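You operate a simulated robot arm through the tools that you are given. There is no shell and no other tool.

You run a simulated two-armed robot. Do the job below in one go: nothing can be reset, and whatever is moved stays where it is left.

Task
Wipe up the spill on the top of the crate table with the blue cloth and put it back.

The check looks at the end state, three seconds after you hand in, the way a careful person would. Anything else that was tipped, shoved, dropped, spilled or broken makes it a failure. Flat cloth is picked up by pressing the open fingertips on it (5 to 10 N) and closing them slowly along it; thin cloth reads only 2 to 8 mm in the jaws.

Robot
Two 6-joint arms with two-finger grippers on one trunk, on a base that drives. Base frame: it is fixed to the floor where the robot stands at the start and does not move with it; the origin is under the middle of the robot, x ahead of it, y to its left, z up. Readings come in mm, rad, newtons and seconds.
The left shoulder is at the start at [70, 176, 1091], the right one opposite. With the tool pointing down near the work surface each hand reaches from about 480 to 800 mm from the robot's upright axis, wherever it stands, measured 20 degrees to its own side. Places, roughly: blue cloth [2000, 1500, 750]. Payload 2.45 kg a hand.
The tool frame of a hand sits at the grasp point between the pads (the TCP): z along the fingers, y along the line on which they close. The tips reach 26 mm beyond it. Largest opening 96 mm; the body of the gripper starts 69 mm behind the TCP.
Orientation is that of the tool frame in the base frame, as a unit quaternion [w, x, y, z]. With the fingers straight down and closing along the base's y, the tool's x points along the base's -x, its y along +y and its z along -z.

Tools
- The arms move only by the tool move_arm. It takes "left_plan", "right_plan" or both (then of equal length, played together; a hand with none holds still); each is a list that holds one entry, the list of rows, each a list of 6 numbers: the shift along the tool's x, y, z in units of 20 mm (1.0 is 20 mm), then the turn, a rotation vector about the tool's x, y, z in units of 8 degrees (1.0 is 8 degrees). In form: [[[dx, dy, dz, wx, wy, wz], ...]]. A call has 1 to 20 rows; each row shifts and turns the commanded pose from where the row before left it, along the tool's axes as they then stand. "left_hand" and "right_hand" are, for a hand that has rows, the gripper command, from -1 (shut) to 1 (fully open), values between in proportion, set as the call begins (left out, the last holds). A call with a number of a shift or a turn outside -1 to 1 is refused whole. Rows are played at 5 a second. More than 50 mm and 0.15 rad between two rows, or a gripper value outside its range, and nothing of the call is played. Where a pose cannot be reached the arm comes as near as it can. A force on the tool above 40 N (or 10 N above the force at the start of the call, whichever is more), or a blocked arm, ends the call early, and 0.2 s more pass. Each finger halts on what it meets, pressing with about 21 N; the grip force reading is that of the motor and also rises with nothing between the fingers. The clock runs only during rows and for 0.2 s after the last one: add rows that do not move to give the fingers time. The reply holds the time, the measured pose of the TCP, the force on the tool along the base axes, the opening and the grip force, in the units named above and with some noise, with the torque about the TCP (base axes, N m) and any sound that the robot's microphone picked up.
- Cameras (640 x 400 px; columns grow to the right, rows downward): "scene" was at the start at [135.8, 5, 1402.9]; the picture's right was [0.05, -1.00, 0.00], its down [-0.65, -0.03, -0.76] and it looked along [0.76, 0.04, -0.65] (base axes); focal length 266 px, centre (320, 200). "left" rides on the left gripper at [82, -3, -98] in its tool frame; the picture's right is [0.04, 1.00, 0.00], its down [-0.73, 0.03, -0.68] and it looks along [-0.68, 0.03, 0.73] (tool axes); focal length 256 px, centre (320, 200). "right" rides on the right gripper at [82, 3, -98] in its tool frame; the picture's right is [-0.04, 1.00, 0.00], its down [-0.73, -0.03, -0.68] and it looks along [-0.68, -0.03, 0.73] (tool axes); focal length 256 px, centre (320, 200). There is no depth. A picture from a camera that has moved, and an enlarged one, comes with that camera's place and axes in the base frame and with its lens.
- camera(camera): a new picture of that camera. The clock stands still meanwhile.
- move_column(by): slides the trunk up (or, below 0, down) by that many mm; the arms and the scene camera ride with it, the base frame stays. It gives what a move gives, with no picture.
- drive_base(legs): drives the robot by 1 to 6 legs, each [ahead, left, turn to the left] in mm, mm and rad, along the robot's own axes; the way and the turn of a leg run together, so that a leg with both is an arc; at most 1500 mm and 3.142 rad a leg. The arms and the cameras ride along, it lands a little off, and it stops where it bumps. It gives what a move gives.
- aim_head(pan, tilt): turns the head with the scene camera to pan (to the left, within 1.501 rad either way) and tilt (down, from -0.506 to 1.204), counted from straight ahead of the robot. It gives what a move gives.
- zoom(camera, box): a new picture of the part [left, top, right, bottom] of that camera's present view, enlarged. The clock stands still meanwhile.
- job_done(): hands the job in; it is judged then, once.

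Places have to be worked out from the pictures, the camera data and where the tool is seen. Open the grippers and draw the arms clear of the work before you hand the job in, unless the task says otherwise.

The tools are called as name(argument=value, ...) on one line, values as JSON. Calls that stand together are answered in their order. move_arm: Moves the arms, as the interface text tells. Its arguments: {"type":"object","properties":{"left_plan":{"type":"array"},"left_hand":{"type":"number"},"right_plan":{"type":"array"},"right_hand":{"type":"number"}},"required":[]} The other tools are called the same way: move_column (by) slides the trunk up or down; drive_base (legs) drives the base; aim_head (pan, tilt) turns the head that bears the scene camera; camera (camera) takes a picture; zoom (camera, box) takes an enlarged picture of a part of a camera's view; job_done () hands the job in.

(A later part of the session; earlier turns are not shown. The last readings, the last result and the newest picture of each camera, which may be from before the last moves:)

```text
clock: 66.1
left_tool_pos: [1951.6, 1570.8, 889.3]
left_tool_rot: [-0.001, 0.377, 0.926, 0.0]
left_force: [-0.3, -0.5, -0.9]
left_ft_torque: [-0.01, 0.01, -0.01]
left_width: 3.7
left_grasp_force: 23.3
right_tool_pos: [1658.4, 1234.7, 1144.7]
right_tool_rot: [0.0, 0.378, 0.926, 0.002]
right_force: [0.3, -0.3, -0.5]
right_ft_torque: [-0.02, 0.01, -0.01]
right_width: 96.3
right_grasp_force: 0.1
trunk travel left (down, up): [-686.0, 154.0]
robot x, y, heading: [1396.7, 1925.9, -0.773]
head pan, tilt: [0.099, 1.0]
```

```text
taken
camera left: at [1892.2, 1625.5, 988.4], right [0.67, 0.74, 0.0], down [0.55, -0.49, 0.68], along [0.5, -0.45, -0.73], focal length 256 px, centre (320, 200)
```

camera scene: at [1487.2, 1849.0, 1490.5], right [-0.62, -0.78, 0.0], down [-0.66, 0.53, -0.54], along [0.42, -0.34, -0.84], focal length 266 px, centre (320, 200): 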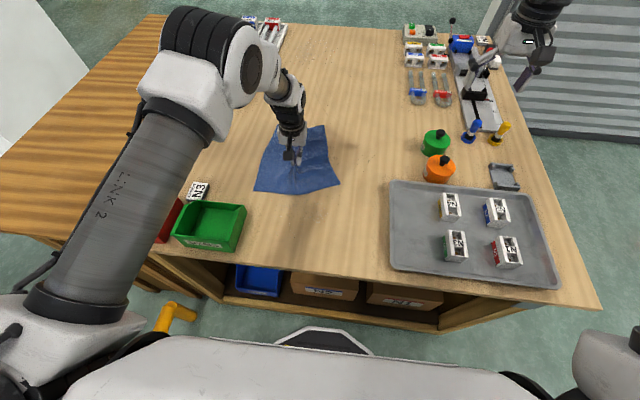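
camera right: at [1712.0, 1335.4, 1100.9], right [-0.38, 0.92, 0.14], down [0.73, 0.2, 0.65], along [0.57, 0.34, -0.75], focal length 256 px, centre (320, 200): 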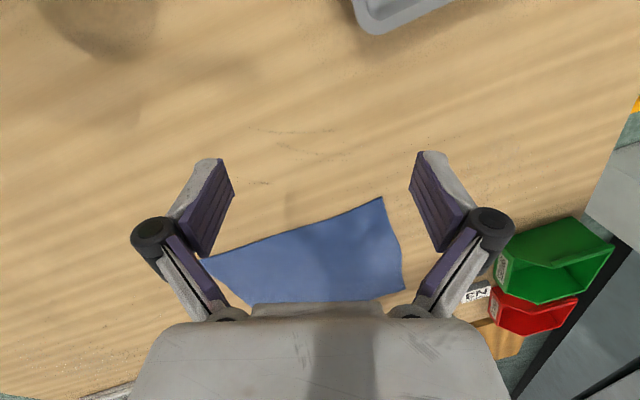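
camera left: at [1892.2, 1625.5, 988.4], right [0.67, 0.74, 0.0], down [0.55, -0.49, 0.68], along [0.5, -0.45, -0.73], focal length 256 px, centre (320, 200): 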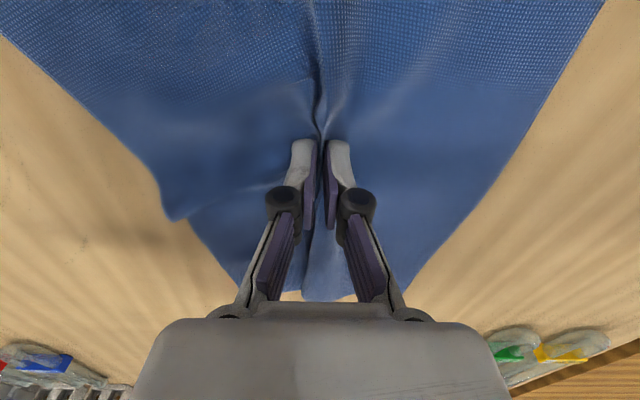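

The cloth slides flat with the hand. I check the puddle region and the lie of the cloth in the scene view before going over it.

zoom(camera="scene", box=[230, 150, 400, 256])

```text
3.76 times, centred on (315, 203) of scene
camera zoom: at [1487.2, 1849.0, 1490.5], right [-0.62, -0.78, 0.0], down [-0.66, 0.53, -0.54], along [0.42, -0.34, -0.84], focal length 1002 px, centre (339, 189)
```

zoom: 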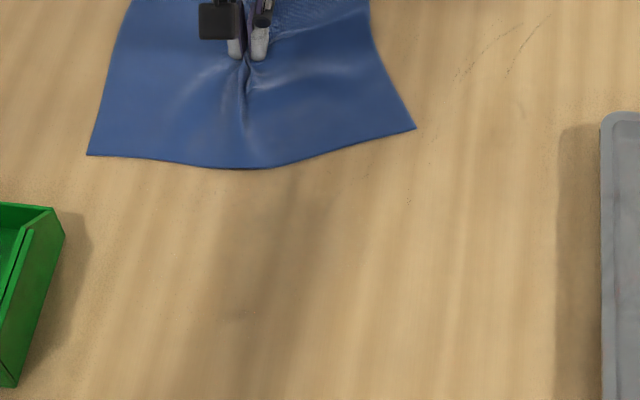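

The puddle should lie right in front of the cloth's near edge. I press lightly again and drag on over it, 150 mm further toward the robot.

move_arm(left_plan=[[[0, 0, 0.18, 0, 0, 0], [0.6, -0.15, 0, 0, 0, 0], [0.6, -0.15, 0, 0, 0, 0], [0.6, -0.15, 0, 0, 0, 0], [0.6, -0.15, 0, 0, 0, 0], [0.6, -0.15, 0, 0, 0, 0], [0.6, -0.15, 0, 0, 0, 0], [0.6, -0.15, 0, 0, 0, 0], [0.6, -0.15, 0, 0, 0, 0], [0.6, -0.15, 0, 0, 0, 0], [0.6, -0.15, 0, 0, 0, 0], [0.6, -0.15, 0, 0, 0, 0], [0.6, -0.15, 0, 0, 0, 0], [0, 0, 0, 0, 0, 0]]])

camera(camera="scene")

zoom(camera="scene", box=[200, 130, 400, 256])

```text
clock: 68.6
left_tool_pos: [1850.3, 1637.0, 886.9]
left_tool_rot: [-0.001, 0.372, 0.928, -0.005]
left_force: [1.1, 4.2, 31.2]
left_ft_torque: [0.35, -0.13, 0.0]
left_width: 4.0
left_grasp_force: 21.1
left hand out of reach, approached as far as the arm can: row 11, 12
right_tool_pos: [1655.5, 1235.9, 1147.1]
right_tool_rot: [0.001, 0.378, 0.926, 0.002]
right_force: [0.2, 0.1, 0.7]
right_ft_torque: [0.0, 0.03, -0.02]
right_width: 96.2
right_grasp_force: 0.0
trunk travel left (down, up): [-686.0, 154.0]
robot x, y, heading: [1393.1, 1927.9, -0.774]
head pan, tilt: [0.099, 1.0]
stopped in row 12 (left hand): the force on the tool passed its limit at 52 N (the readings are from after the stop); the commanded pose is now the measured one
```

```text
taken
camera scene: at [1484.0, 1851.6, 1490.8], right [-0.62, -0.78, 0.0], down [-0.66, 0.52, -0.54], along [0.42, -0.34, -0.84], focal length 266 px, centre (320, 200)
```

scene: 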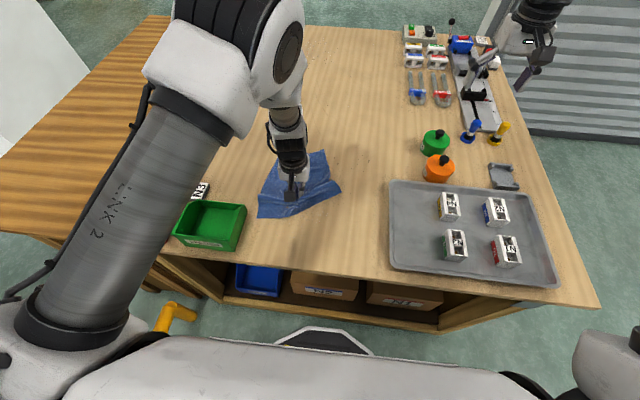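

```text
3.17 times, centred on (300, 193) of scene
camera zoom: at [1484.0, 1851.6, 1490.8], right [-0.62, -0.78, 0.0], down [-0.66, 0.52, -0.54], along [0.42, -0.34, -0.84], focal length 845 px, centre (384, 222)
```

zoom: 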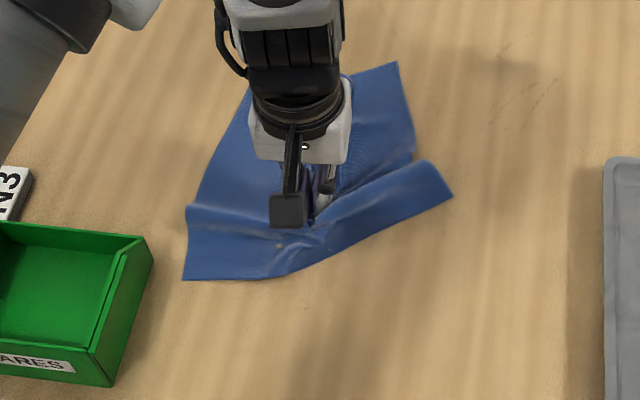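

The arm met its inner reach limit and pressed too hard (31 N now), so I raise it 6 mm to relieve it. I'll then back the base off, which itself drags the cloth over the puddle.

move_arm(left_plan=[[[0, 0, -0.15, 0, 0, 0], [0, 0, -0.15, 0, 0, 0], [0, 0, 0, 0, 0, 0]]])

```text
clock: 69.4
left_tool_pos: [1850.0, 1636.4, 888.8]
left_tool_rot: [-0.004, 0.372, 0.928, -0.005]
left_force: [-1.2, -0.9, 0.8]
left_ft_torque: [-0.03, 0.02, -0.03]
left_width: 3.7
left_grasp_force: 25.1
right_tool_pos: [1658.8, 1232.2, 1145.1]
right_tool_rot: [0.001, 0.379, 0.925, 0.002]
right_force: [-0.2, 0.3, 0.8]
right_ft_torque: [0.0, -0.03, -0.02]
right_width: 95.8
right_grasp_force: 0.0
trunk travel left (down, up): [-686.0, 154.0]
robot x, y, heading: [1395.1, 1925.2, -0.776]
head pan, tilt: [0.099, 1.0]
```

Force is relieved (0.8 N). The cloth's left corner (n≈2567) is about 30 mm from the green bin, so I back off 110 mm and 25 mm to the right, dragging the cloth on over the puddle.

drive_base(legs=[[-110, -25, 0]])

camera(camera="scene")

camera(camera="left")

```text
clock: 70.6
left_tool_pos: [1756.6, 1693.8, 890.6]
left_tool_rot: [-0.003, 0.37, 0.929, -0.006]
left_force: [-0.2, 0.7, 1.1]
left_ft_torque: [0.0, -0.04, -0.01]
left_width: 2.5
left_grasp_force: 22.2
right_tool_pos: [1560.7, 1292.9, 1144.7]
right_tool_rot: [0.0, 0.378, 0.926, 0.002]
right_force: [-0.4, 0.3, 0.2]
right_ft_torque: [0.01, -0.04, 0.0]
right_width: 95.8
right_grasp_force: 0.1
trunk travel left (down, up): [-686.0, 154.0]
robot x, y, heading: [1298.5, 1982.6, -0.775]
head pan, tilt: [0.099, 1.0]
```

```text
taken
camera scene: at [1390.8, 1907.7, 1490.4], right [-0.62, -0.78, 0.0], down [-0.66, 0.53, -0.54], along [0.42, -0.34, -0.84], focal length 266 px, centre (320, 200)
```

scene: 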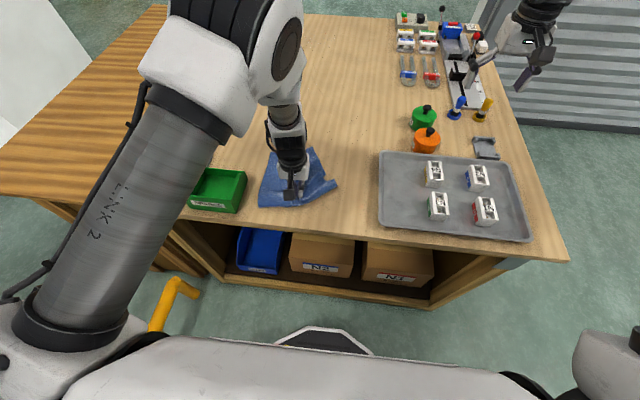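

```text
taken
camera left: at [1697.6, 1749.2, 989.8], right [0.66, 0.75, -0.01], down [0.56, -0.48, 0.68], along [0.5, -0.45, -0.74], focal length 256 px, centre (320, 200)
```

left: 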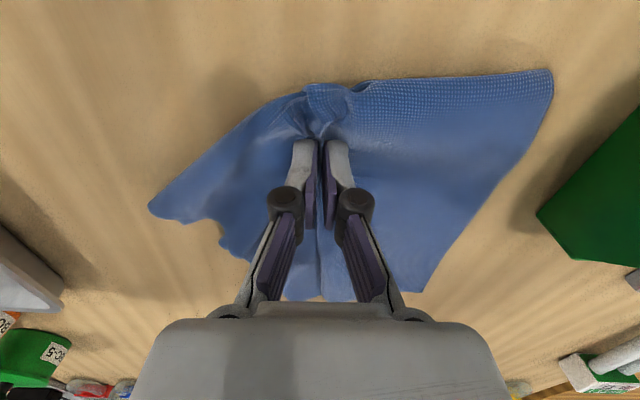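

The cloth now lies over the puddle with the grip at n=2440, l=44. I press lightly and stroke forward 150 mm over the area.

move_arm(left_plan=[[[0, 0, 0.3, 0, 0, 0], [-0.5, 0, 0, 0, 0, 0], [-0.5, 0, 0, 0, 0, 0], [-0.5, 0, 0, 0, 0, 0], [-0.5, 0, 0, 0, 0, 0], [-0.5, 0, 0, 0, 0, 0], [-0.5, 0, 0, 0, 0, 0], [-0.5, 0, 0, 0, 0, 0]]])

camera(camera="left")

```text
clock: 72.4
left_tool_pos: [1806.1, 1646.1, 887.2]
left_tool_rot: [0.0, 0.371, 0.929, -0.006]
left_force: [-5.8, 1.2, 31.9]
left_ft_torque: [-0.19, 0.05, -0.02]
left_width: 2.2
left_grasp_force: 19.2
right_tool_pos: [1558.6, 1294.6, 1147.2]
right_tool_rot: [0.002, 0.378, 0.926, 0.002]
right_force: [0.2, 0.5, -0.7]
right_ft_torque: [-0.01, 0.0, 0.02]
right_width: 95.5
right_grasp_force: 0.1
trunk travel left (down, up): [-686.0, 154.0]
robot x, y, heading: [1298.4, 1987.8, -0.773]
head pan, tilt: [0.099, 1.0]
```

```text
taken
camera left: at [1746.5, 1702.2, 985.7], right [0.66, 0.75, -0.01], down [0.56, -0.48, 0.68], along [0.51, -0.46, -0.73], focal length 256 px, centre (320, 200)
```

left: 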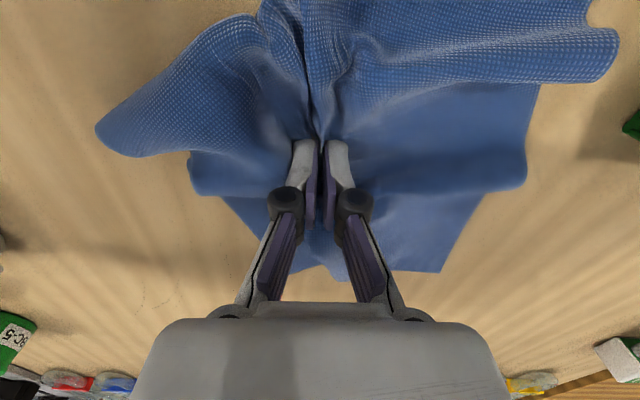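

The press is too strong (32 N), probably several layers under the tips. I raise 5 mm and continue the stroke forward.

move_arm(left_plan=[[[0, 0, -0.25, 0, 0, 0], [-0.5, 0, 0, 0, 0, 0], [-0.5, 0, 0, 0, 0, 0], [-0.5, 0, 0, 0, 0, 0], [-0.5, 0, 0, 0, 0, 0], [-0.5, 0, 0, 0, 0, 0], [-0.5, 0, 0, 0, 0, 0], [-0.5, 0, 0, 0, 0, 0]]])

camera(camera="scene")

```text
clock: 74.2
left_tool_pos: [1857.6, 1597.5, 889.9]
left_tool_rot: [-0.004, 0.37, 0.929, -0.005]
left_force: [-0.1, -0.7, 0.4]
left_ft_torque: [0.03, -0.02, -0.03]
left_width: 3.6
left_grasp_force: 19.4
right_tool_pos: [1560.8, 1293.9, 1145.0]
right_tool_rot: [-0.001, 0.378, 0.926, 0.002]
right_force: [-0.2, -0.9, -0.3]
right_ft_torque: [0.02, -0.01, 0.01]
right_width: 96.1
right_grasp_force: 0.1
trunk travel left (down, up): [-686.0, 154.0]
robot x, y, heading: [1302.5, 1984.5, -0.783]
head pan, tilt: [0.099, 1.0]
```

```text
taken
camera scene: at [1390.5, 1908.0, 1490.5], right [-0.62, -0.78, 0.0], down [-0.66, 0.53, -0.54], along [0.42, -0.34, -0.84], focal length 266 px, centre (320, 200)
```

scene: 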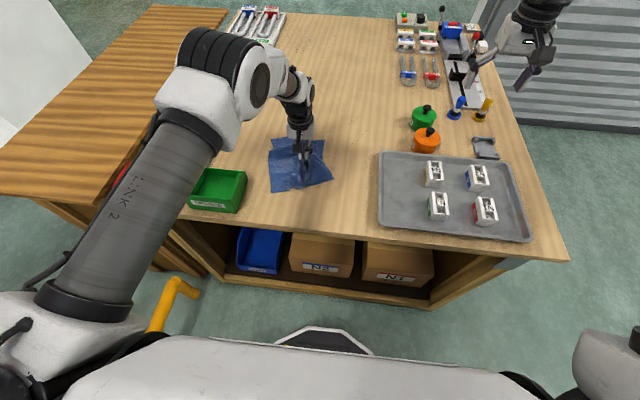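

The cloth trails flat again, now free of load. I zoom in to look for remaining puddle marks around it.

zoom(camera="scene", box=[230, 120, 390, 220])

camera(camera="left")

```text
4.00 times, centred on (310, 170) of scene
camera zoom: at [1390.5, 1908.0, 1490.5], right [-0.62, -0.78, 0.0], down [-0.66, 0.53, -0.54], along [0.42, -0.34, -0.84], focal length 1064 px, centre (360, 320)
```

zoom: 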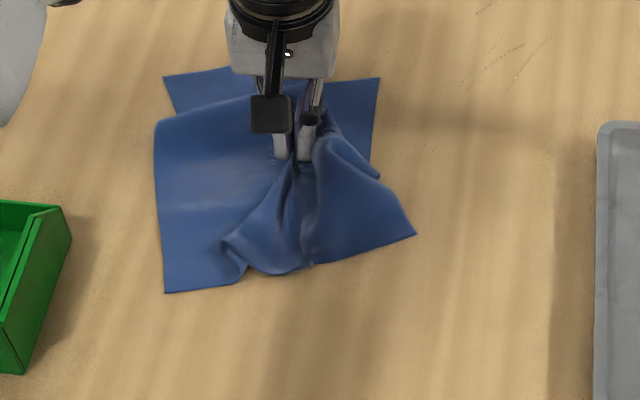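

```text
taken
camera left: at [1798.6, 1652.6, 989.1], right [0.66, 0.75, -0.01], down [0.56, -0.48, 0.68], along [0.5, -0.45, -0.74], focal length 256 px, centre (320, 200)
```

left: 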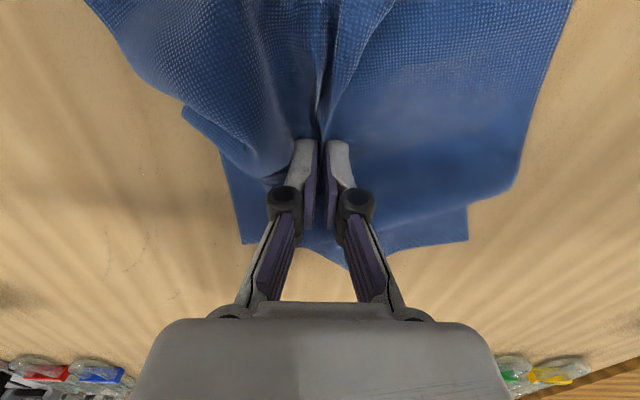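

I now raster the area with strokes toward the robot, where the cloth trails flat: first at n≈2400, lifting slightly for the move out and pressing on the way back.

move_arm(left_plan=[[[0, 0, -0.75, 0, 0, 0], [-0.75, -1, 0, 0, 0, 0], [-0.75, -1, 0, 0, 0, 0], [0, 0, 0.75, 0, 0, 0], [0, 0, 0.15, 0, 0, 0], [0.7, 0, 0, 0, 0, 0], [0.7, 0, 0, 0, 0, 0], [0.7, 0, 0, 0, 0, 0], [0.7, 0, 0, 0, 0, 0], [0.7, 0, 0, 0, 0, 0]]])

```text
clock: 76.4
left_tool_pos: [1799.8, 1596.4, 887.9]
left_tool_rot: [-0.002, 0.371, 0.928, -0.006]
left_force: [2.0, -1.5, 11.4]
left_ft_torque: [-0.09, -0.06, 0.01]
left_width: 2.4
left_grasp_force: 18.5
right_tool_pos: [1560.5, 1293.3, 1146.2]
right_tool_rot: [0.0, 0.379, 0.925, 0.002]
right_force: [0.4, -0.6, 0.8]
right_ft_torque: [-0.02, -0.02, 0.01]
right_width: 96.2
right_grasp_force: 0.0
trunk travel left (down, up): [-686.0, 154.0]
robot x, y, heading: [1299.2, 1985.3, -0.776]
head pan, tilt: [0.099, 1.0]
```

The press is a good 11 N at n=2401, l=144. I continue the stroke back to about l=62.

move_arm(left_plan=[[[0.7, 0, 0, 0, 0, 0], [0.7, 0, 0, 0, 0, 0], [0.7, 0, 0, 0, 0, 0], [0.7, 0, 0, 0, 0, 0], [0.7, 0, 0, 0, 0, 0], [0.6, 0, 0, 0, 0, 0]]])

camera(camera="scene")

```text
clock: 77.8
left_tool_pos: [1760.4, 1654.9, 888.0]
left_tool_rot: [-0.001, 0.369, 0.929, -0.009]
left_force: [-4.1, -0.5, 21.3]
left_ft_torque: [0.01, 0.21, 0.0]
left_width: 3.0
left_grasp_force: 18.9
left hand out of reach, approached as far as the arm can: row 4, 5, 6
right_tool_pos: [1558.5, 1293.4, 1145.5]
right_tool_rot: [0.001, 0.38, 0.925, 0.002]
right_force: [0.0, 0.7, -0.8]
right_ft_torque: [0.01, 0.02, -0.02]
right_width: 95.8
right_grasp_force: 0.0
trunk travel left (down, up): [-686.0, 154.0]
robot x, y, heading: [1300.8, 1988.8, -0.772]
head pan, tilt: [0.099, 1.0]
stopped in row 6 (left hand): the force on the tool passed its limit at 45 N (the readings are from after the stop); the commanded pose is now the measured one
```

```text
taken
camera scene: at [1387.6, 1910.1, 1490.6], right [-0.63, -0.78, 0.0], down [-0.66, 0.53, -0.54], along [0.42, -0.34, -0.84], focal length 266 px, centre (320, 200)
```

scene: 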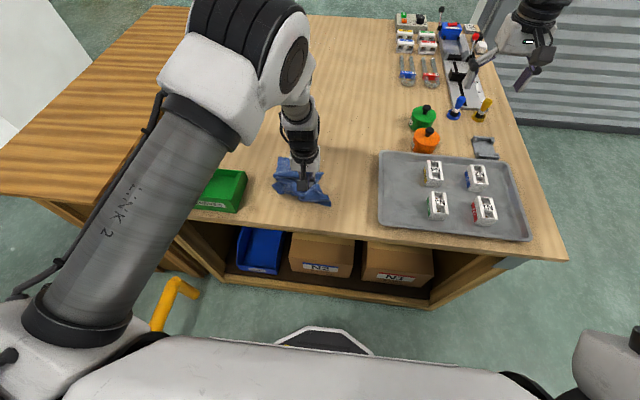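

The inner reach limit stopped it at n=2415, l=75 (45 N briefly). I ease off 3 mm and stroke left 60 mm to n≈2475, staying short of the green bin.

move_arm(left_plan=[[[0, 0, -0.2, 0, 0, 0], [-0.2, 0.6, 0, 0, 0, 0], [0, 0.6, 0, 0, 0, 0], [0, 0.6, 0, 0, 0, 0], [0, 0.6, 0, 0, 0, 0], [0, 0.6, 0, 0, 0, 0], [0, 0, 0, 0, 0, 0]]])

camera(camera="scene")

camera(camera="left")

```text
clock: 79.4
left_tool_pos: [1804.2, 1696.0, 888.8]
left_tool_rot: [-0.002, 0.37, 0.929, -0.008]
left_force: [-0.4, -1.1, 4.6]
left_ft_torque: [-0.01, 0.01, 0.06]
left_width: 4.3
left_grasp_force: 21.0
right_tool_pos: [1558.7, 1293.2, 1145.1]
right_tool_rot: [0.001, 0.379, 0.925, 0.001]
right_force: [0.1, 0.2, 0.4]
right_ft_torque: [-0.03, 0.03, 0.0]
right_width: 96.2
right_grasp_force: 0.1
trunk travel left (down, up): [-686.0, 154.0]
robot x, y, heading: [1297.9, 1985.3, -0.777]
head pan, tilt: [0.099, 1.0]
```

```text
taken
camera scene: at [1389.4, 1908.0, 1490.6], right [-0.63, -0.78, 0.0], down [-0.66, 0.53, -0.54], along [0.42, -0.34, -0.84], focal length 266 px, centre (320, 200)
```

scene: 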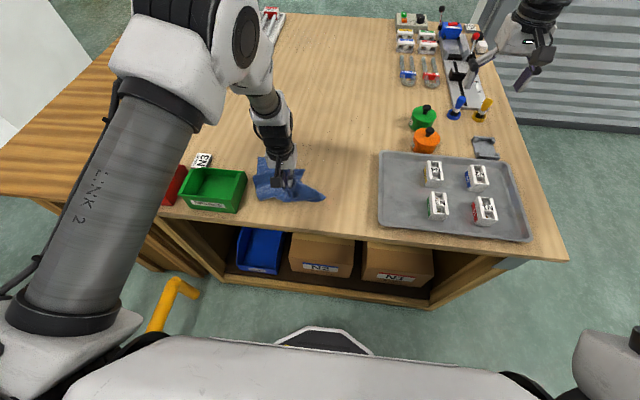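

```text
taken
camera left: at [1745.2, 1751.6, 987.6], right [0.66, 0.75, -0.02], down [0.56, -0.47, 0.68], along [0.5, -0.46, -0.73], focal length 256 px, centre (320, 200)
```

left: 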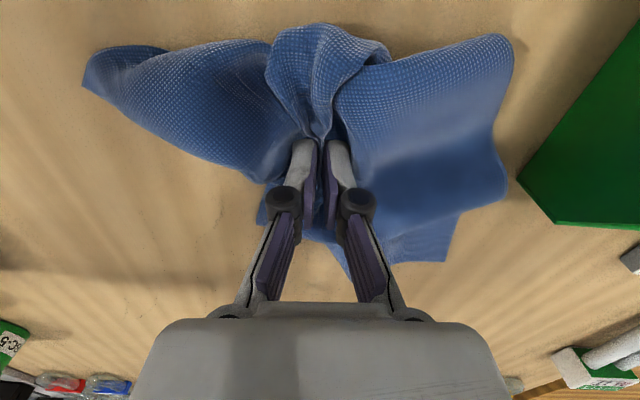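

At n=2475, l=77 with 4.6 N. I stroke forward 120 mm along n≈2475, then shift left 35 mm.

move_arm(left_plan=[[[0, 0, 0.06, 0, 0, 0], [-0.7, 0, 0, 0, 0, 0], [-0.7, 0, 0, 0, 0, 0], [-0.7, 0, 0, 0, 0, 0], [-0.7, 0, 0, 0, 0, 0], [-0.7, 0, 0, 0, 0, 0], [-0.7, 0, 0, 0, 0, 0], [-0.7, 0, 0, 0, 0, 0], [-0.7, 0, 0, 0, 0, 0], [-0.7, 0, 0, 0, 0, 0], [0, 0, 0, 0, 0, 0]]])

camera(camera="scene")

zoom(camera="scene", box=[200, 110, 392, 230])

```text
clock: 81.8
left_tool_pos: [1894.7, 1608.8, 888.4]
left_tool_rot: [-0.002, 0.37, 0.929, -0.009]
left_force: [-1.5, 1.2, 9.2]
left_ft_torque: [0.02, 0.01, 0.02]
left_width: 2.7
left_grasp_force: 22.1
right_tool_pos: [1560.3, 1292.6, 1146.2]
right_tool_rot: [0.001, 0.379, 0.925, 0.002]
right_force: [-0.6, 0.9, -0.5]
right_ft_torque: [-0.02, -0.01, 0.0]
right_width: 96.1
right_grasp_force: 0.0
trunk travel left (down, up): [-686.0, 154.0]
robot x, y, heading: [1300.3, 1985.5, -0.772]
head pan, tilt: [0.099, 1.0]
```

```text
taken
camera scene: at [1389.0, 1908.7, 1490.6], right [-0.63, -0.78, 0.0], down [-0.66, 0.53, -0.54], along [0.42, -0.34, -0.84], focal length 266 px, centre (320, 200)
```

scene: 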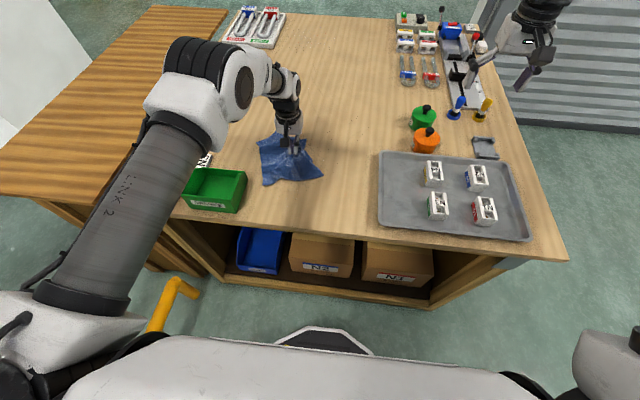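

```text
3.33 times, centred on (296, 170) of scene
camera zoom: at [1389.0, 1908.7, 1490.6], right [-0.63, -0.78, 0.0], down [-0.66, 0.53, -0.54], along [0.42, -0.34, -0.84], focal length 887 px, centre (400, 300)
```

zoom: 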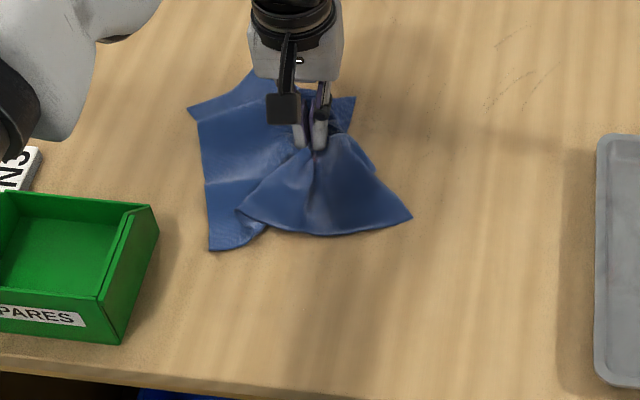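

Everything stays clear of the bin. I shift left 25 mm and stroke back toward the robot along n≈2502.

move_arm(left_plan=[[[0, 0.6, 0, 0, 0, 0], [0, 0.65, 0, 0, 0, 0], [0.7, 0, 0, 0, 0, 0], [0.7, 0, 0, 0, 0, 0], [0.7, 0, 0, 0, 0, 0], [0.7, 0, 0, 0, 0, 0], [0.7, 0, 0, 0, 0, 0], [0.7, 0, 0, 0, 0, 0], [0, 0, 0, 0, 0, 0]]])

zoom(camera="scene", box=[160, 90, 400, 240])

```text
clock: 83.8
left_tool_pos: [1851.2, 1684.8, 888.3]
left_tool_rot: [-0.003, 0.37, 0.929, -0.007]
left_force: [3.3, -2.8, 28.3]
left_ft_torque: [-0.22, -0.15, -0.01]
left_width: 2.1
left_grasp_force: 18.6
right_tool_pos: [1558.2, 1291.6, 1147.4]
right_tool_rot: [0.002, 0.38, 0.925, 0.002]
right_force: [0.0, 0.3, 1.1]
right_ft_torque: [-0.01, 0.0, 0.01]
right_width: 95.8
right_grasp_force: 0.0
trunk travel left (down, up): [-686.0, 154.0]
robot x, y, heading: [1294.9, 1986.8, -0.772]
head pan, tilt: [0.099, 1.0]
```

```text
2.67 times, centred on (280, 165) of scene
camera zoom: at [1387.4, 1909.5, 1490.9], right [-0.63, -0.78, 0.0], down [-0.66, 0.53, -0.54], along [0.42, -0.34, -0.84], focal length 710 px, centre (427, 293)
```

zoom: 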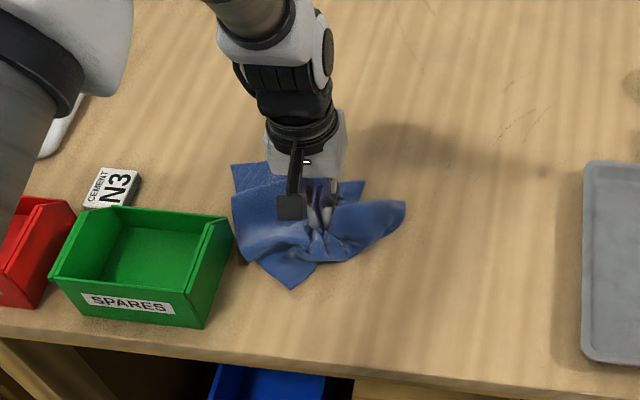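

28 N now as layers bunch under the tips; I ease 3 mm and stroke right across to n≈2375 at l≈118.

move_arm(left_plan=[[[0, 0, -0.15, 0, 0, 0], [-0.3, -0.8, 0, 0, 0, 0], [0, -0.8, 0, 0, 0, 0], [0, -0.8, 0, 0, 0, 0], [0, -0.8, 0, 0, 0, 0], [0, -0.8, 0, 0, 0, 0], [0, -0.8, 0, 0, 0, 0], [0, -0.8, 0, 0, 0, 0], [0, -0.6, 0, 0, 0, 0], [0, 0, 0, 0, 0, 0]]])

zoom(camera="scene", box=[160, 90, 400, 240])

```text
clock: 86.0
left_tool_pos: [1771.5, 1592.3, 890.2]
left_tool_rot: [-0.004, 0.37, 0.929, -0.009]
left_force: [1.4, 0.5, 1.5]
left_ft_torque: [-0.01, 0.01, 0.02]
left_width: 2.3
left_grasp_force: 21.8
right_tool_pos: [1560.8, 1292.3, 1146.0]
right_tool_rot: [0.0, 0.38, 0.925, 0.002]
right_force: [0.2, 0.1, 1.0]
right_ft_torque: [0.0, 0.01, -0.03]
right_width: 95.8
right_grasp_force: 0.0
trunk travel left (down, up): [-686.0, 154.0]
robot x, y, heading: [1297.0, 1983.8, -0.772]
head pan, tilt: [0.099, 1.0]
```

```text
2.67 times, centred on (280, 165) of scene
camera zoom: at [1390.4, 1908.2, 1490.5], right [-0.63, -0.78, 0.0], down [-0.66, 0.53, -0.54], along [0.42, -0.34, -0.84], focal length 710 px, centre (427, 293)
```

zoom: 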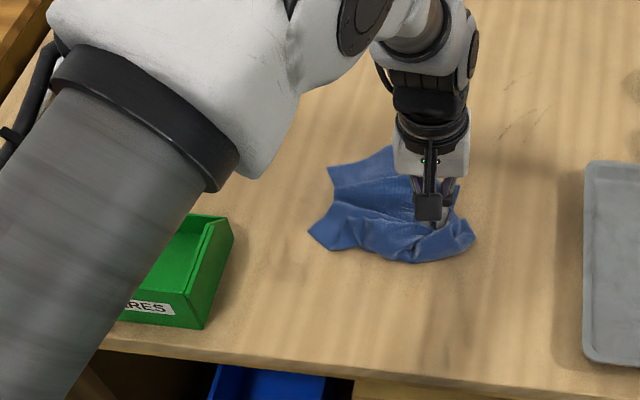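

The cloth is now at the right end of the area, exposing the left part. I zoom on the exposed wood for wet traces.

zoom(camera="scene", box=[240, 130, 320, 230])

camera(camera="left")

```text
4.00 times, centred on (280, 180) of scene
camera zoom: at [1390.4, 1908.2, 1490.5], right [-0.63, -0.78, 0.0], down [-0.66, 0.53, -0.54], along [0.42, -0.34, -0.84], focal length 1064 px, centre (480, 280)
```

zoom: 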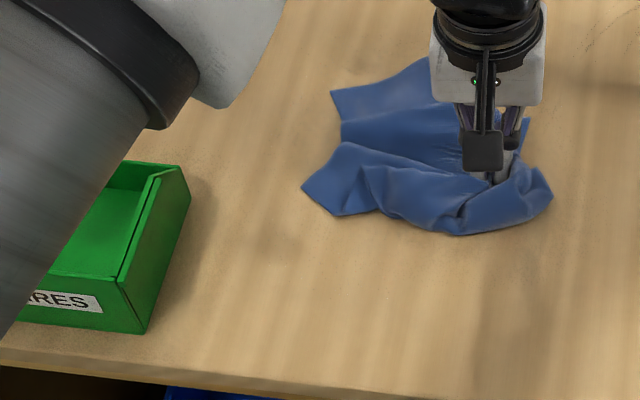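

```text
taken
camera left: at [1713.0, 1646.9, 991.2], right [0.66, 0.75, -0.02], down [0.56, -0.47, 0.68], along [0.5, -0.46, -0.74], focal length 256 px, centre (320, 200)
```

left: 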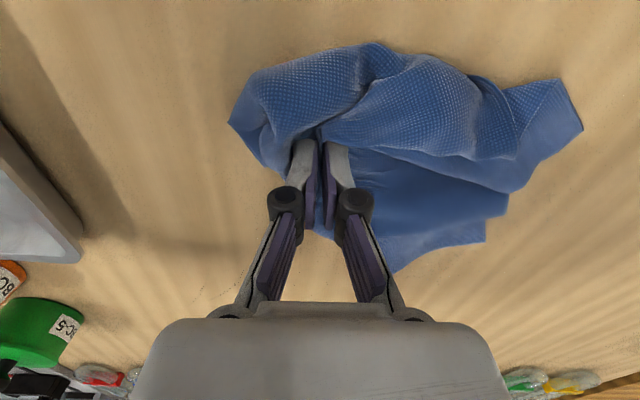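

There is a faint brownish smudge around (307,191) in the scene view. I zoom in on it to judge whether it is wetness or shadow.

zoom(camera="scene", box=[280, 165, 344, 205])

zoom(camera="left", box=[400, 0, 640, 150])

```text
10.00 times, centred on (312, 185) of scene
camera zoom: at [1390.4, 1908.2, 1490.5], right [-0.63, -0.78, 0.0], down [-0.66, 0.53, -0.54], along [0.42, -0.34, -0.84], focal length 2661 px, centre (400, 350)
```

zoom: 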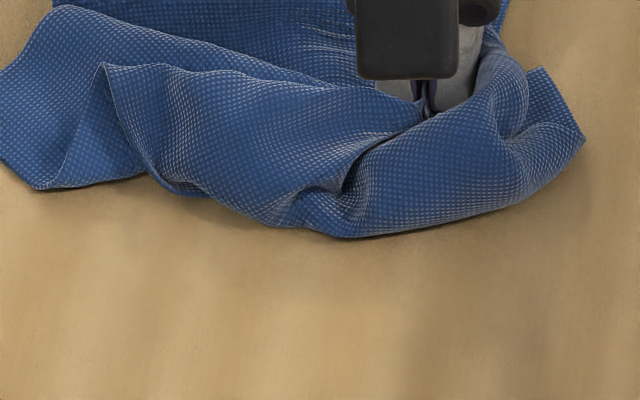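

```text
2.67 times, centred on (520, 75) of left
camera zoom: at [1713.0, 1646.9, 991.2], right [0.66, 0.75, -0.02], down [0.56, -0.47, 0.68], along [0.5, -0.46, -0.74], focal length 683 px, centre (-213, 533)
```

zoom: 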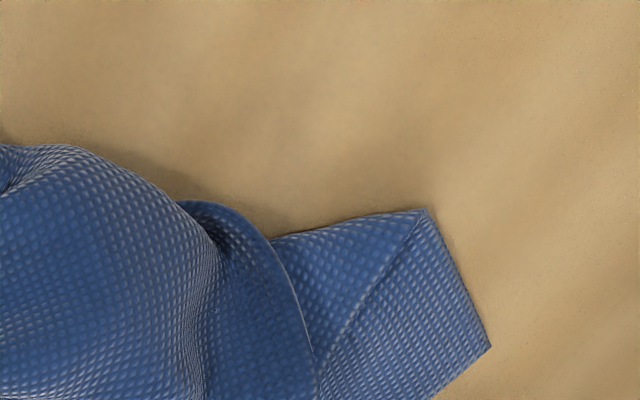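

No wet gleam is visible, but I can't be sure, so I do another pass lower down: shift left to n≈2440 with a light press, then drag back by driving the base 70 mm.

move_arm(left_plan=[[[0, 0, 0.06, 0, 0, 0], [0, 0.8, 0, 0, 0, 0], [0, 0.8, 0, 0, 0, 0], [0, 0.8, 0, 0, 0, 0], [0, 0.6, 0, 0, 0, 0], [0, 0, 0, 0, 0, 0]]])

```text
clock: 87.4
left_tool_pos: [1813.1, 1633.5, 889.7]
left_tool_rot: [-0.003, 0.37, 0.929, -0.007]
left_force: [0.5, 0.5, 1.6]
left_ft_torque: [0.01, -0.02, 0.0]
left_width: 3.6
left_grasp_force: 18.8
right_tool_pos: [1561.2, 1291.0, 1145.3]
right_tool_rot: [0.001, 0.379, 0.925, 0.002]
right_force: [-0.5, -0.7, 0.6]
right_ft_torque: [0.0, 0.02, 0.02]
right_width: 95.7
right_grasp_force: 0.0
trunk travel left (down, up): [-686.0, 154.0]
robot x, y, heading: [1302.4, 1981.3, -0.771]
head pan, tilt: [0.099, 1.0]
```

Force is only 1.6 N; I lower 1 mm more and then drive the base back 70 mm, dragging the cloth down to l≈55.

move_arm(left_plan=[[[0, 0, 0.05, 0, 0, 0], [0, 0, 0, 0, 0, 0]]])

drive_base(legs=[[-75, 0, 0]])

camera(camera="scene")

camera(camera="left")

```text
clock: 88.0
left_tool_pos: [1813.4, 1635.0, 889.0]
left_tool_rot: [-0.003, 0.37, 0.929, -0.007]
left_force: [-0.5, 0.9, 6.3]
left_ft_torque: [-0.02, -0.02, -0.03]
left_width: 2.2
left_grasp_force: 18.9
right_tool_pos: [1561.0, 1292.6, 1146.2]
right_tool_rot: [0.001, 0.38, 0.925, 0.001]
right_force: [0.8, 0.1, 0.1]
right_ft_torque: [-0.04, 0.0, 0.03]
right_width: 96.0
right_grasp_force: 0.1
trunk travel left (down, up): [-686.0, 154.0]
robot x, y, heading: [1299.6, 1985.0, -0.775]
head pan, tilt: [0.099, 1.0]
```

```text
clock: 89.1
left_tool_pos: [1756.3, 1688.2, 889.2]
left_tool_rot: [-0.003, 0.37, 0.929, -0.008]
left_force: [-0.1, -0.5, 0.7]
left_ft_torque: [-0.06, -0.04, -0.01]
left_width: 2.2
left_grasp_force: 20.2
right_tool_pos: [1505.3, 1347.6, 1147.0]
right_tool_rot: [0.0, 0.379, 0.925, 0.002]
right_force: [0.1, -0.3, 1.3]
right_ft_torque: [-0.06, -0.03, 0.01]
right_width: 96.0
right_grasp_force: 0.0
trunk travel left (down, up): [-686.0, 154.0]
robot x, y, heading: [1244.4, 2036.3, -0.778]
head pan, tilt: [0.099, 1.0]
```

```text
taken
camera scene: at [1333.7, 1962.9, 1490.6], right [-0.63, -0.78, 0.0], down [-0.66, 0.53, -0.54], along [0.42, -0.34, -0.84], focal length 266 px, centre (320, 200)
```

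scene: 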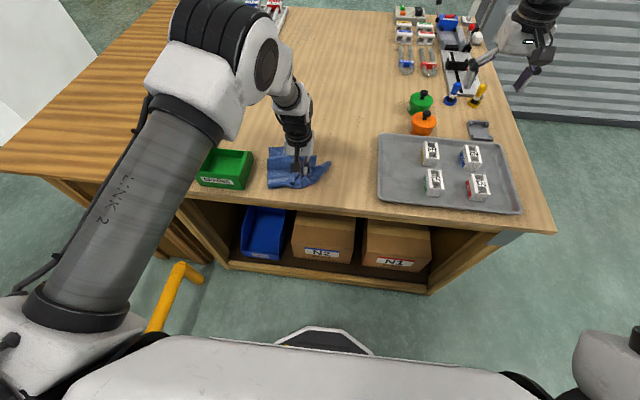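

```text
taken
camera left: at [1698.1, 1744.2, 987.9], right [0.66, 0.75, -0.02], down [0.56, -0.47, 0.68], along [0.5, -0.46, -0.73], focal length 256 px, centre (320, 200)
```

left: 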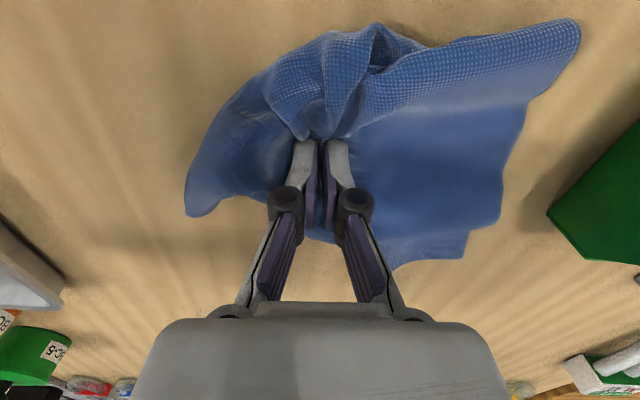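

Grip at n=2436, l=48; the cloth corner keeps about 50 mm from the bin. I press a little and zigzag: left 34 mm, forward 100 mm, right 70 mm, back 85 mm.

move_arm(left_plan=[[[0, 0, 0.06, 0, 0, 0], [0, 0.85, 0, 0, 0, 0], [0, 0.85, 0, 0, 0, 0], [-0.8, 0, 0, 0, 0, 0], [-0.8, 0, 0, 0, 0, 0], [-0.8, 0, 0, 0, 0, 0], [-0.8, 0, 0, 0, 0, 0], [-0.8, 0, 0, 0, 0, 0], [-0.8, 0, 0, 0, 0, 0], [0, -0.9, 0, 0, 0, 0], [0, -0.9, 0, 0, 0, 0], [0, -0.9, 0, 0, 0, 0], [0, -0.9, 0, 0, 0, 0], [0.8, 0, 0, 0, 0, 0], [0.8, 0, 0, 0, 0, 0], [0.8, 0, 0, 0, 0, 0], [0.8, 0, 0, 0, 0, 0], [0, 0, 0, 0, 0, 0]]])

camera(camera="scene")

```text
clock: 92.9
left_tool_pos: [1754.6, 1638.1, 887.3]
left_tool_rot: [-0.005, 0.369, 0.929, -0.008]
left_force: [-0.1, -0.2, 3.4]
left_ft_torque: [0.04, 0.03, -0.01]
left_width: 4.2
left_grasp_force: 23.1
right_tool_pos: [1504.4, 1347.3, 1145.8]
right_tool_rot: [0.001, 0.38, 0.925, 0.001]
right_force: [-0.3, -0.8, 0.5]
right_ft_torque: [0.01, 0.0, 0.0]
right_width: 96.0
right_grasp_force: 0.0
trunk travel left (down, up): [-686.0, 154.0]
robot x, y, heading: [1241.8, 2038.6, -0.773]
head pan, tilt: [0.099, 1.0]
```

```text
taken
camera scene: at [1334.9, 1962.0, 1490.6], right [-0.63, -0.78, 0.0], down [-0.66, 0.53, -0.54], along [0.42, -0.34, -0.84], focal length 266 px, centre (320, 200)
```

scene: 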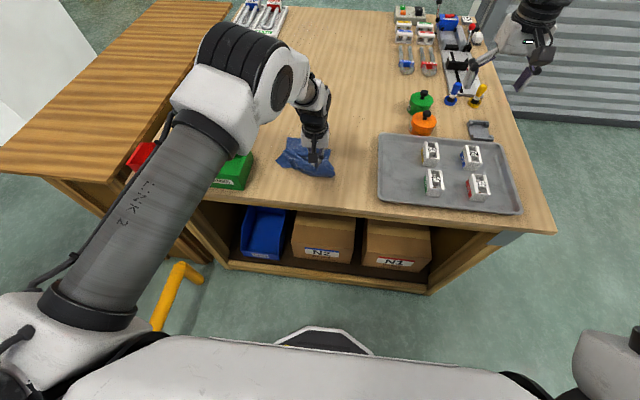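

I've covered the area from several directions. Now I lift the cloth clear so I can inspect the wood before deciding on more wiping.

move_arm(left_plan=[[[0, 0, -1, 0, 0, 0], [0, 0, -1, 0, 0, 0], [0, 0, -1, 0, 0, 0], [0, 0, -1, 0, 0, 0], [0, 0, -1, 0, 0, 0], [-0.5, 0.5, -1, 0, 0, 0], [-0.5, 0.5, -1, 0, 0, 0], [-0.5, 0.5, -1, 0, 0, 0], [-0.5, 0.5, -1, 0, 0, 0], [-0.5, 0.5, -1, 0, 0, 0], [0, 0, 0, 0, 0, 0]]])

camera(camera="scene")

camera(camera="left")

```text
clock: 95.3
left_tool_pos: [1827.5, 1642.5, 1086.8]
left_tool_rot: [-0.003, 0.369, 0.929, -0.007]
left_force: [-0.3, -0.9, -0.1]
left_ft_torque: [0.0, 0.01, -0.01]
left_width: 3.6
left_grasp_force: 19.3
right_tool_pos: [1505.7, 1344.9, 1145.6]
right_tool_rot: [0.001, 0.38, 0.925, 0.002]
right_force: [-0.5, -0.2, 0.7]
right_ft_torque: [-0.01, -0.04, -0.03]
right_width: 95.9
right_grasp_force: 0.0
trunk travel left (down, up): [-686.0, 154.0]
robot x, y, heading: [1240.8, 2037.5, -0.773]
head pan, tilt: [0.099, 1.0]
```

```text
taken
camera scene: at [1335.1, 1961.5, 1490.5], right [-0.63, -0.78, 0.0], down [-0.66, 0.53, -0.54], along [0.42, -0.34, -0.84], focal length 266 px, centre (320, 200)
```

scene: 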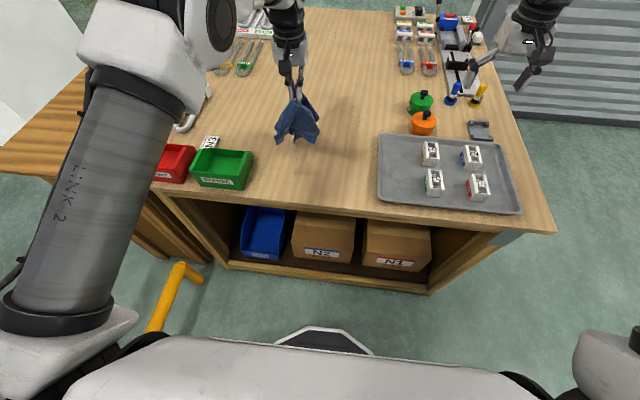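

```text
taken
camera left: at [1769.1, 1698.9, 1185.6], right [0.66, 0.75, -0.02], down [0.56, -0.48, 0.68], along [0.5, -0.45, -0.74], focal length 256 px, centre (320, 200)
```

left: 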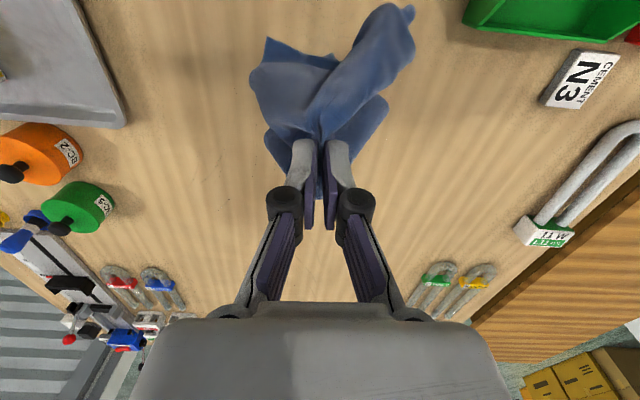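

The cloth hangs free and nothing else moved. I zoom on the wiped wood in both views.

zoom(camera="scene", box=[245, 120, 389, 210])

zoom(camera="left", box=[90, 0, 330, 150])

zoom(camera="left", box=[330, 0, 570, 150])

```text
4.44 times, centred on (317, 165) of scene
camera zoom: at [1335.1, 1961.5, 1490.5], right [-0.63, -0.78, 0.0], down [-0.66, 0.53, -0.54], along [0.42, -0.34, -0.84], focal length 1182 px, centre (333, 356)
```

zoom: 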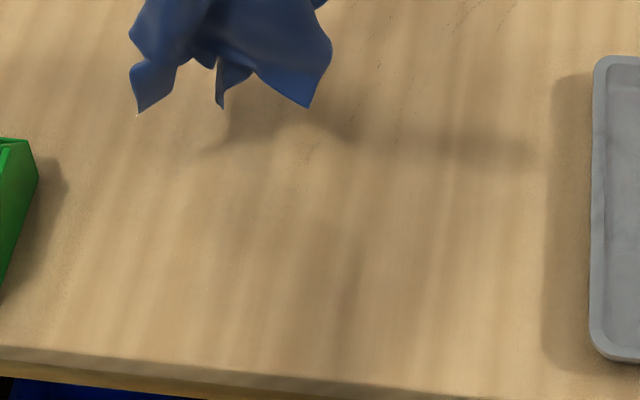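

```text
2.67 times, centred on (210, 75) of left
camera zoom: at [1769.1, 1698.9, 1185.6], right [0.66, 0.75, -0.02], down [0.56, -0.48, 0.68], along [0.5, -0.45, -0.74], focal length 683 px, centre (613, 533)
```

zoom: 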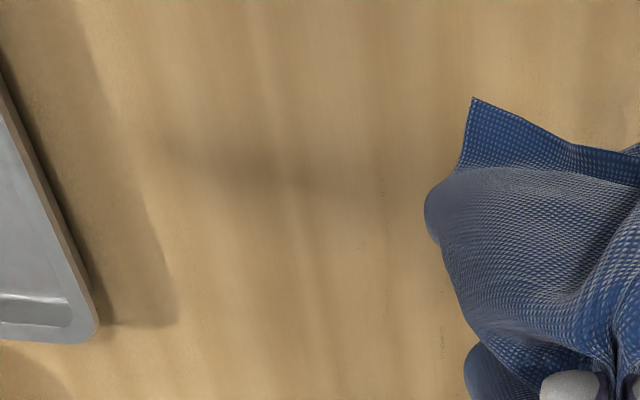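

```text
2.67 times, centred on (450, 75) of left
camera zoom: at [1769.1, 1698.9, 1185.6], right [0.66, 0.75, -0.02], down [0.56, -0.48, 0.68], along [0.5, -0.45, -0.74], focal length 683 px, centre (-27, 533)
```

zoom: 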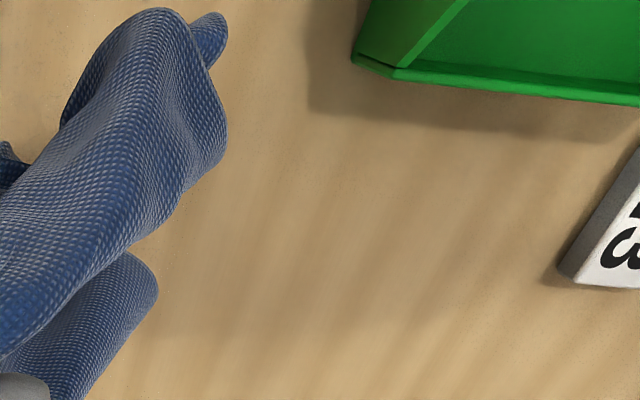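

I can't see any wet gleam now. I carry the cloth toward its home: drive the base forward 185 mm (to where it stood before), with the cloth hanging.

drive_base(legs=[[185, 0, 0]])

camera(camera="scene")

```text
clock: 96.8
left_tool_pos: [1961.9, 1513.9, 1088.2]
left_tool_rot: [-0.004, 0.37, 0.929, -0.008]
left_force: [-0.7, -1.1, -0.5]
left_ft_torque: [-0.01, -0.01, -0.02]
left_width: 3.7
left_grasp_force: 24.5
right_tool_pos: [1637.4, 1216.8, 1146.0]
right_tool_rot: [0.001, 0.379, 0.925, 0.001]
right_force: [0.2, 0.9, -0.8]
right_ft_torque: [0.0, -0.01, -0.01]
right_width: 95.9
right_grasp_force: 0.0
trunk travel left (down, up): [-686.0, 154.0]
robot x, y, heading: [1377.6, 1907.2, -0.776]
head pan, tilt: [0.099, 1.0]
```

```text
taken
camera scene: at [1467.6, 1832.3, 1490.7], right [-0.63, -0.78, 0.0], down [-0.66, 0.53, -0.54], along [0.42, -0.34, -0.84], focal length 266 px, centre (320, 200)
```

scene: 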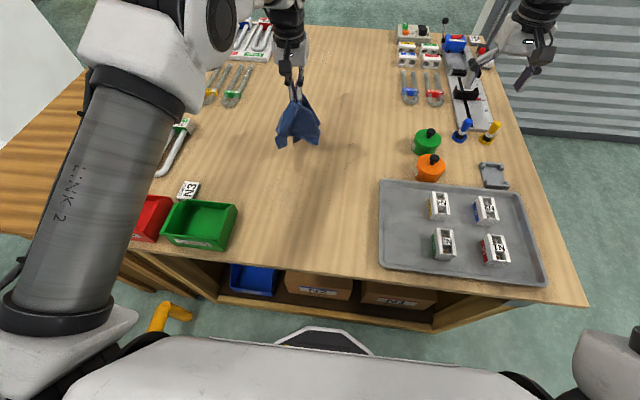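

The puddle area is now fully exposed in the scene view. I zoom in on it, same style as the "before" picture.

zoom(camera="scene", box=[215, 145, 385, 251])

zoom(camera="scene", box=[260, 160, 356, 220])

```text
3.76 times, centred on (300, 198) of scene
camera zoom: at [1467.6, 1832.3, 1490.7], right [-0.63, -0.78, 0.0], down [-0.66, 0.53, -0.54], along [0.42, -0.34, -0.84], focal length 1002 px, centre (395, 208)
```

zoom: 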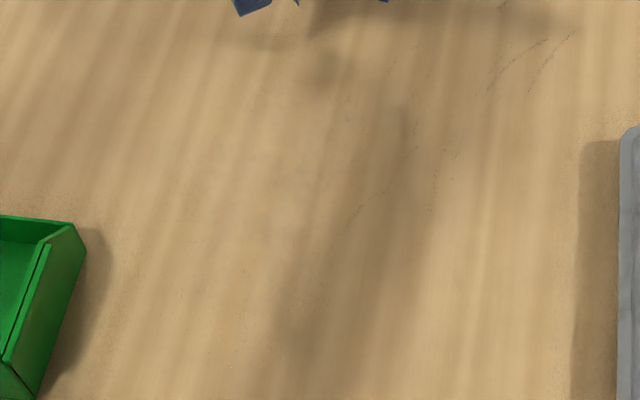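

```text
6.67 times, centred on (308, 190) of scene
camera zoom: at [1467.6, 1832.3, 1490.7], right [-0.63, -0.78, 0.0], down [-0.66, 0.53, -0.54], along [0.42, -0.34, -0.84], focal length 1774 px, centre (400, 267)
```

zoom: 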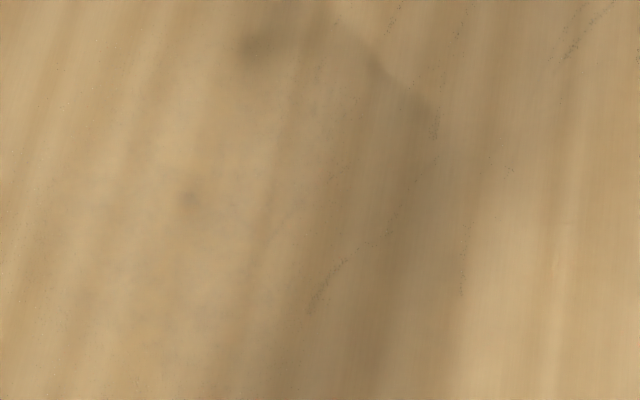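

I can't decide from this view whether the faint mottling is wood grain or remaining film. I go back to the earlier viewpoint for the right wrist camera: base 70 mm back and 85 mm left, cloth still hanging.

drive_base(legs=[[-70, 85, 0]])

camera(camera="scene")

```text
clock: 98.0
left_tool_pos: [1970.4, 1621.8, 1085.0]
left_tool_rot: [-0.004, 0.37, 0.929, -0.007]
left_force: [-0.7, -0.1, 0.0]
left_ft_torque: [-0.02, 0.04, 0.0]
left_width: 3.0
left_grasp_force: 22.5
right_tool_pos: [1648.8, 1324.3, 1144.9]
right_tool_rot: [0.0, 0.38, 0.925, 0.002]
right_force: [0.8, -0.1, -0.4]
right_ft_torque: [-0.02, 0.0, 0.02]
right_width: 95.9
right_grasp_force: 0.0
trunk travel left (down, up): [-686.0, 154.0]
robot x, y, heading: [1380.3, 2016.0, -0.773]
head pan, tilt: [0.099, 1.0]
```

```text
taken
camera scene: at [1477.7, 1938.8, 1490.4], right [-0.62, -0.78, 0.0], down [-0.66, 0.53, -0.54], along [0.42, -0.34, -0.84], focal length 266 px, centre (320, 200)
```

scene: 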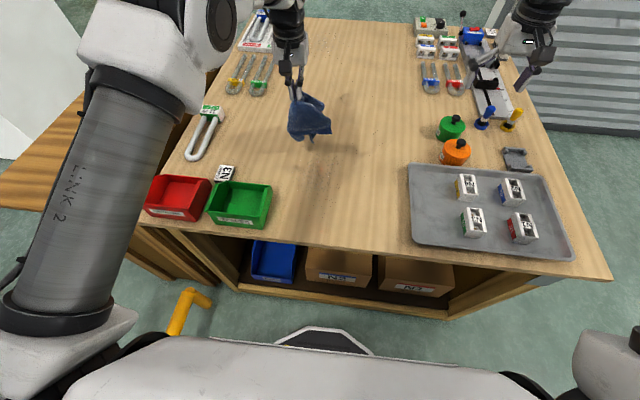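

The base is back where the earlier inspection was done. I bring the right hand to the same spot (1670,1529,1063) and turn it 70° left for a like-for-like look.

move_arm(right_plan=[[[0.8, 1, 0.5, 0, 0, 0], [0.8, 1, 0.5, 0, 0, 0], [0.8, 1, 0.5, 0, 0, 0], [0.8, 1, 0.5, 0, 0, 0], [0.8, 1, 0.5, 0, 0, 0], [0.8, 1, 0.5, 0, 0, 0], [0.8, 1, 0.5, 0, 0, 0], [0.8, 1, 0.5, 0, 0, 0], [0, 0, 0, 0, 0, 0]]])

```text
clock: 100.0
left_tool_pos: [1968.8, 1621.5, 1085.5]
left_tool_rot: [-0.004, 0.369, 0.929, -0.007]
left_force: [1.0, 0.1, -1.5]
left_ft_torque: [-0.02, 0.0, 0.0]
left_width: 4.1
left_grasp_force: 23.5
right_tool_pos: [1669.7, 1527.4, 1064.5]
right_tool_rot: [0.001, 0.38, 0.925, 0.002]
right_force: [0.3, -0.7, -0.3]
right_ft_torque: [0.0, 0.0, 0.0]
right_width: 95.8
right_grasp_force: 0.1
trunk travel left (down, up): [-686.0, 154.0]
robot x, y, heading: [1386.6, 2016.5, -0.774]
head pan, tilt: [0.099, 1.0]
```

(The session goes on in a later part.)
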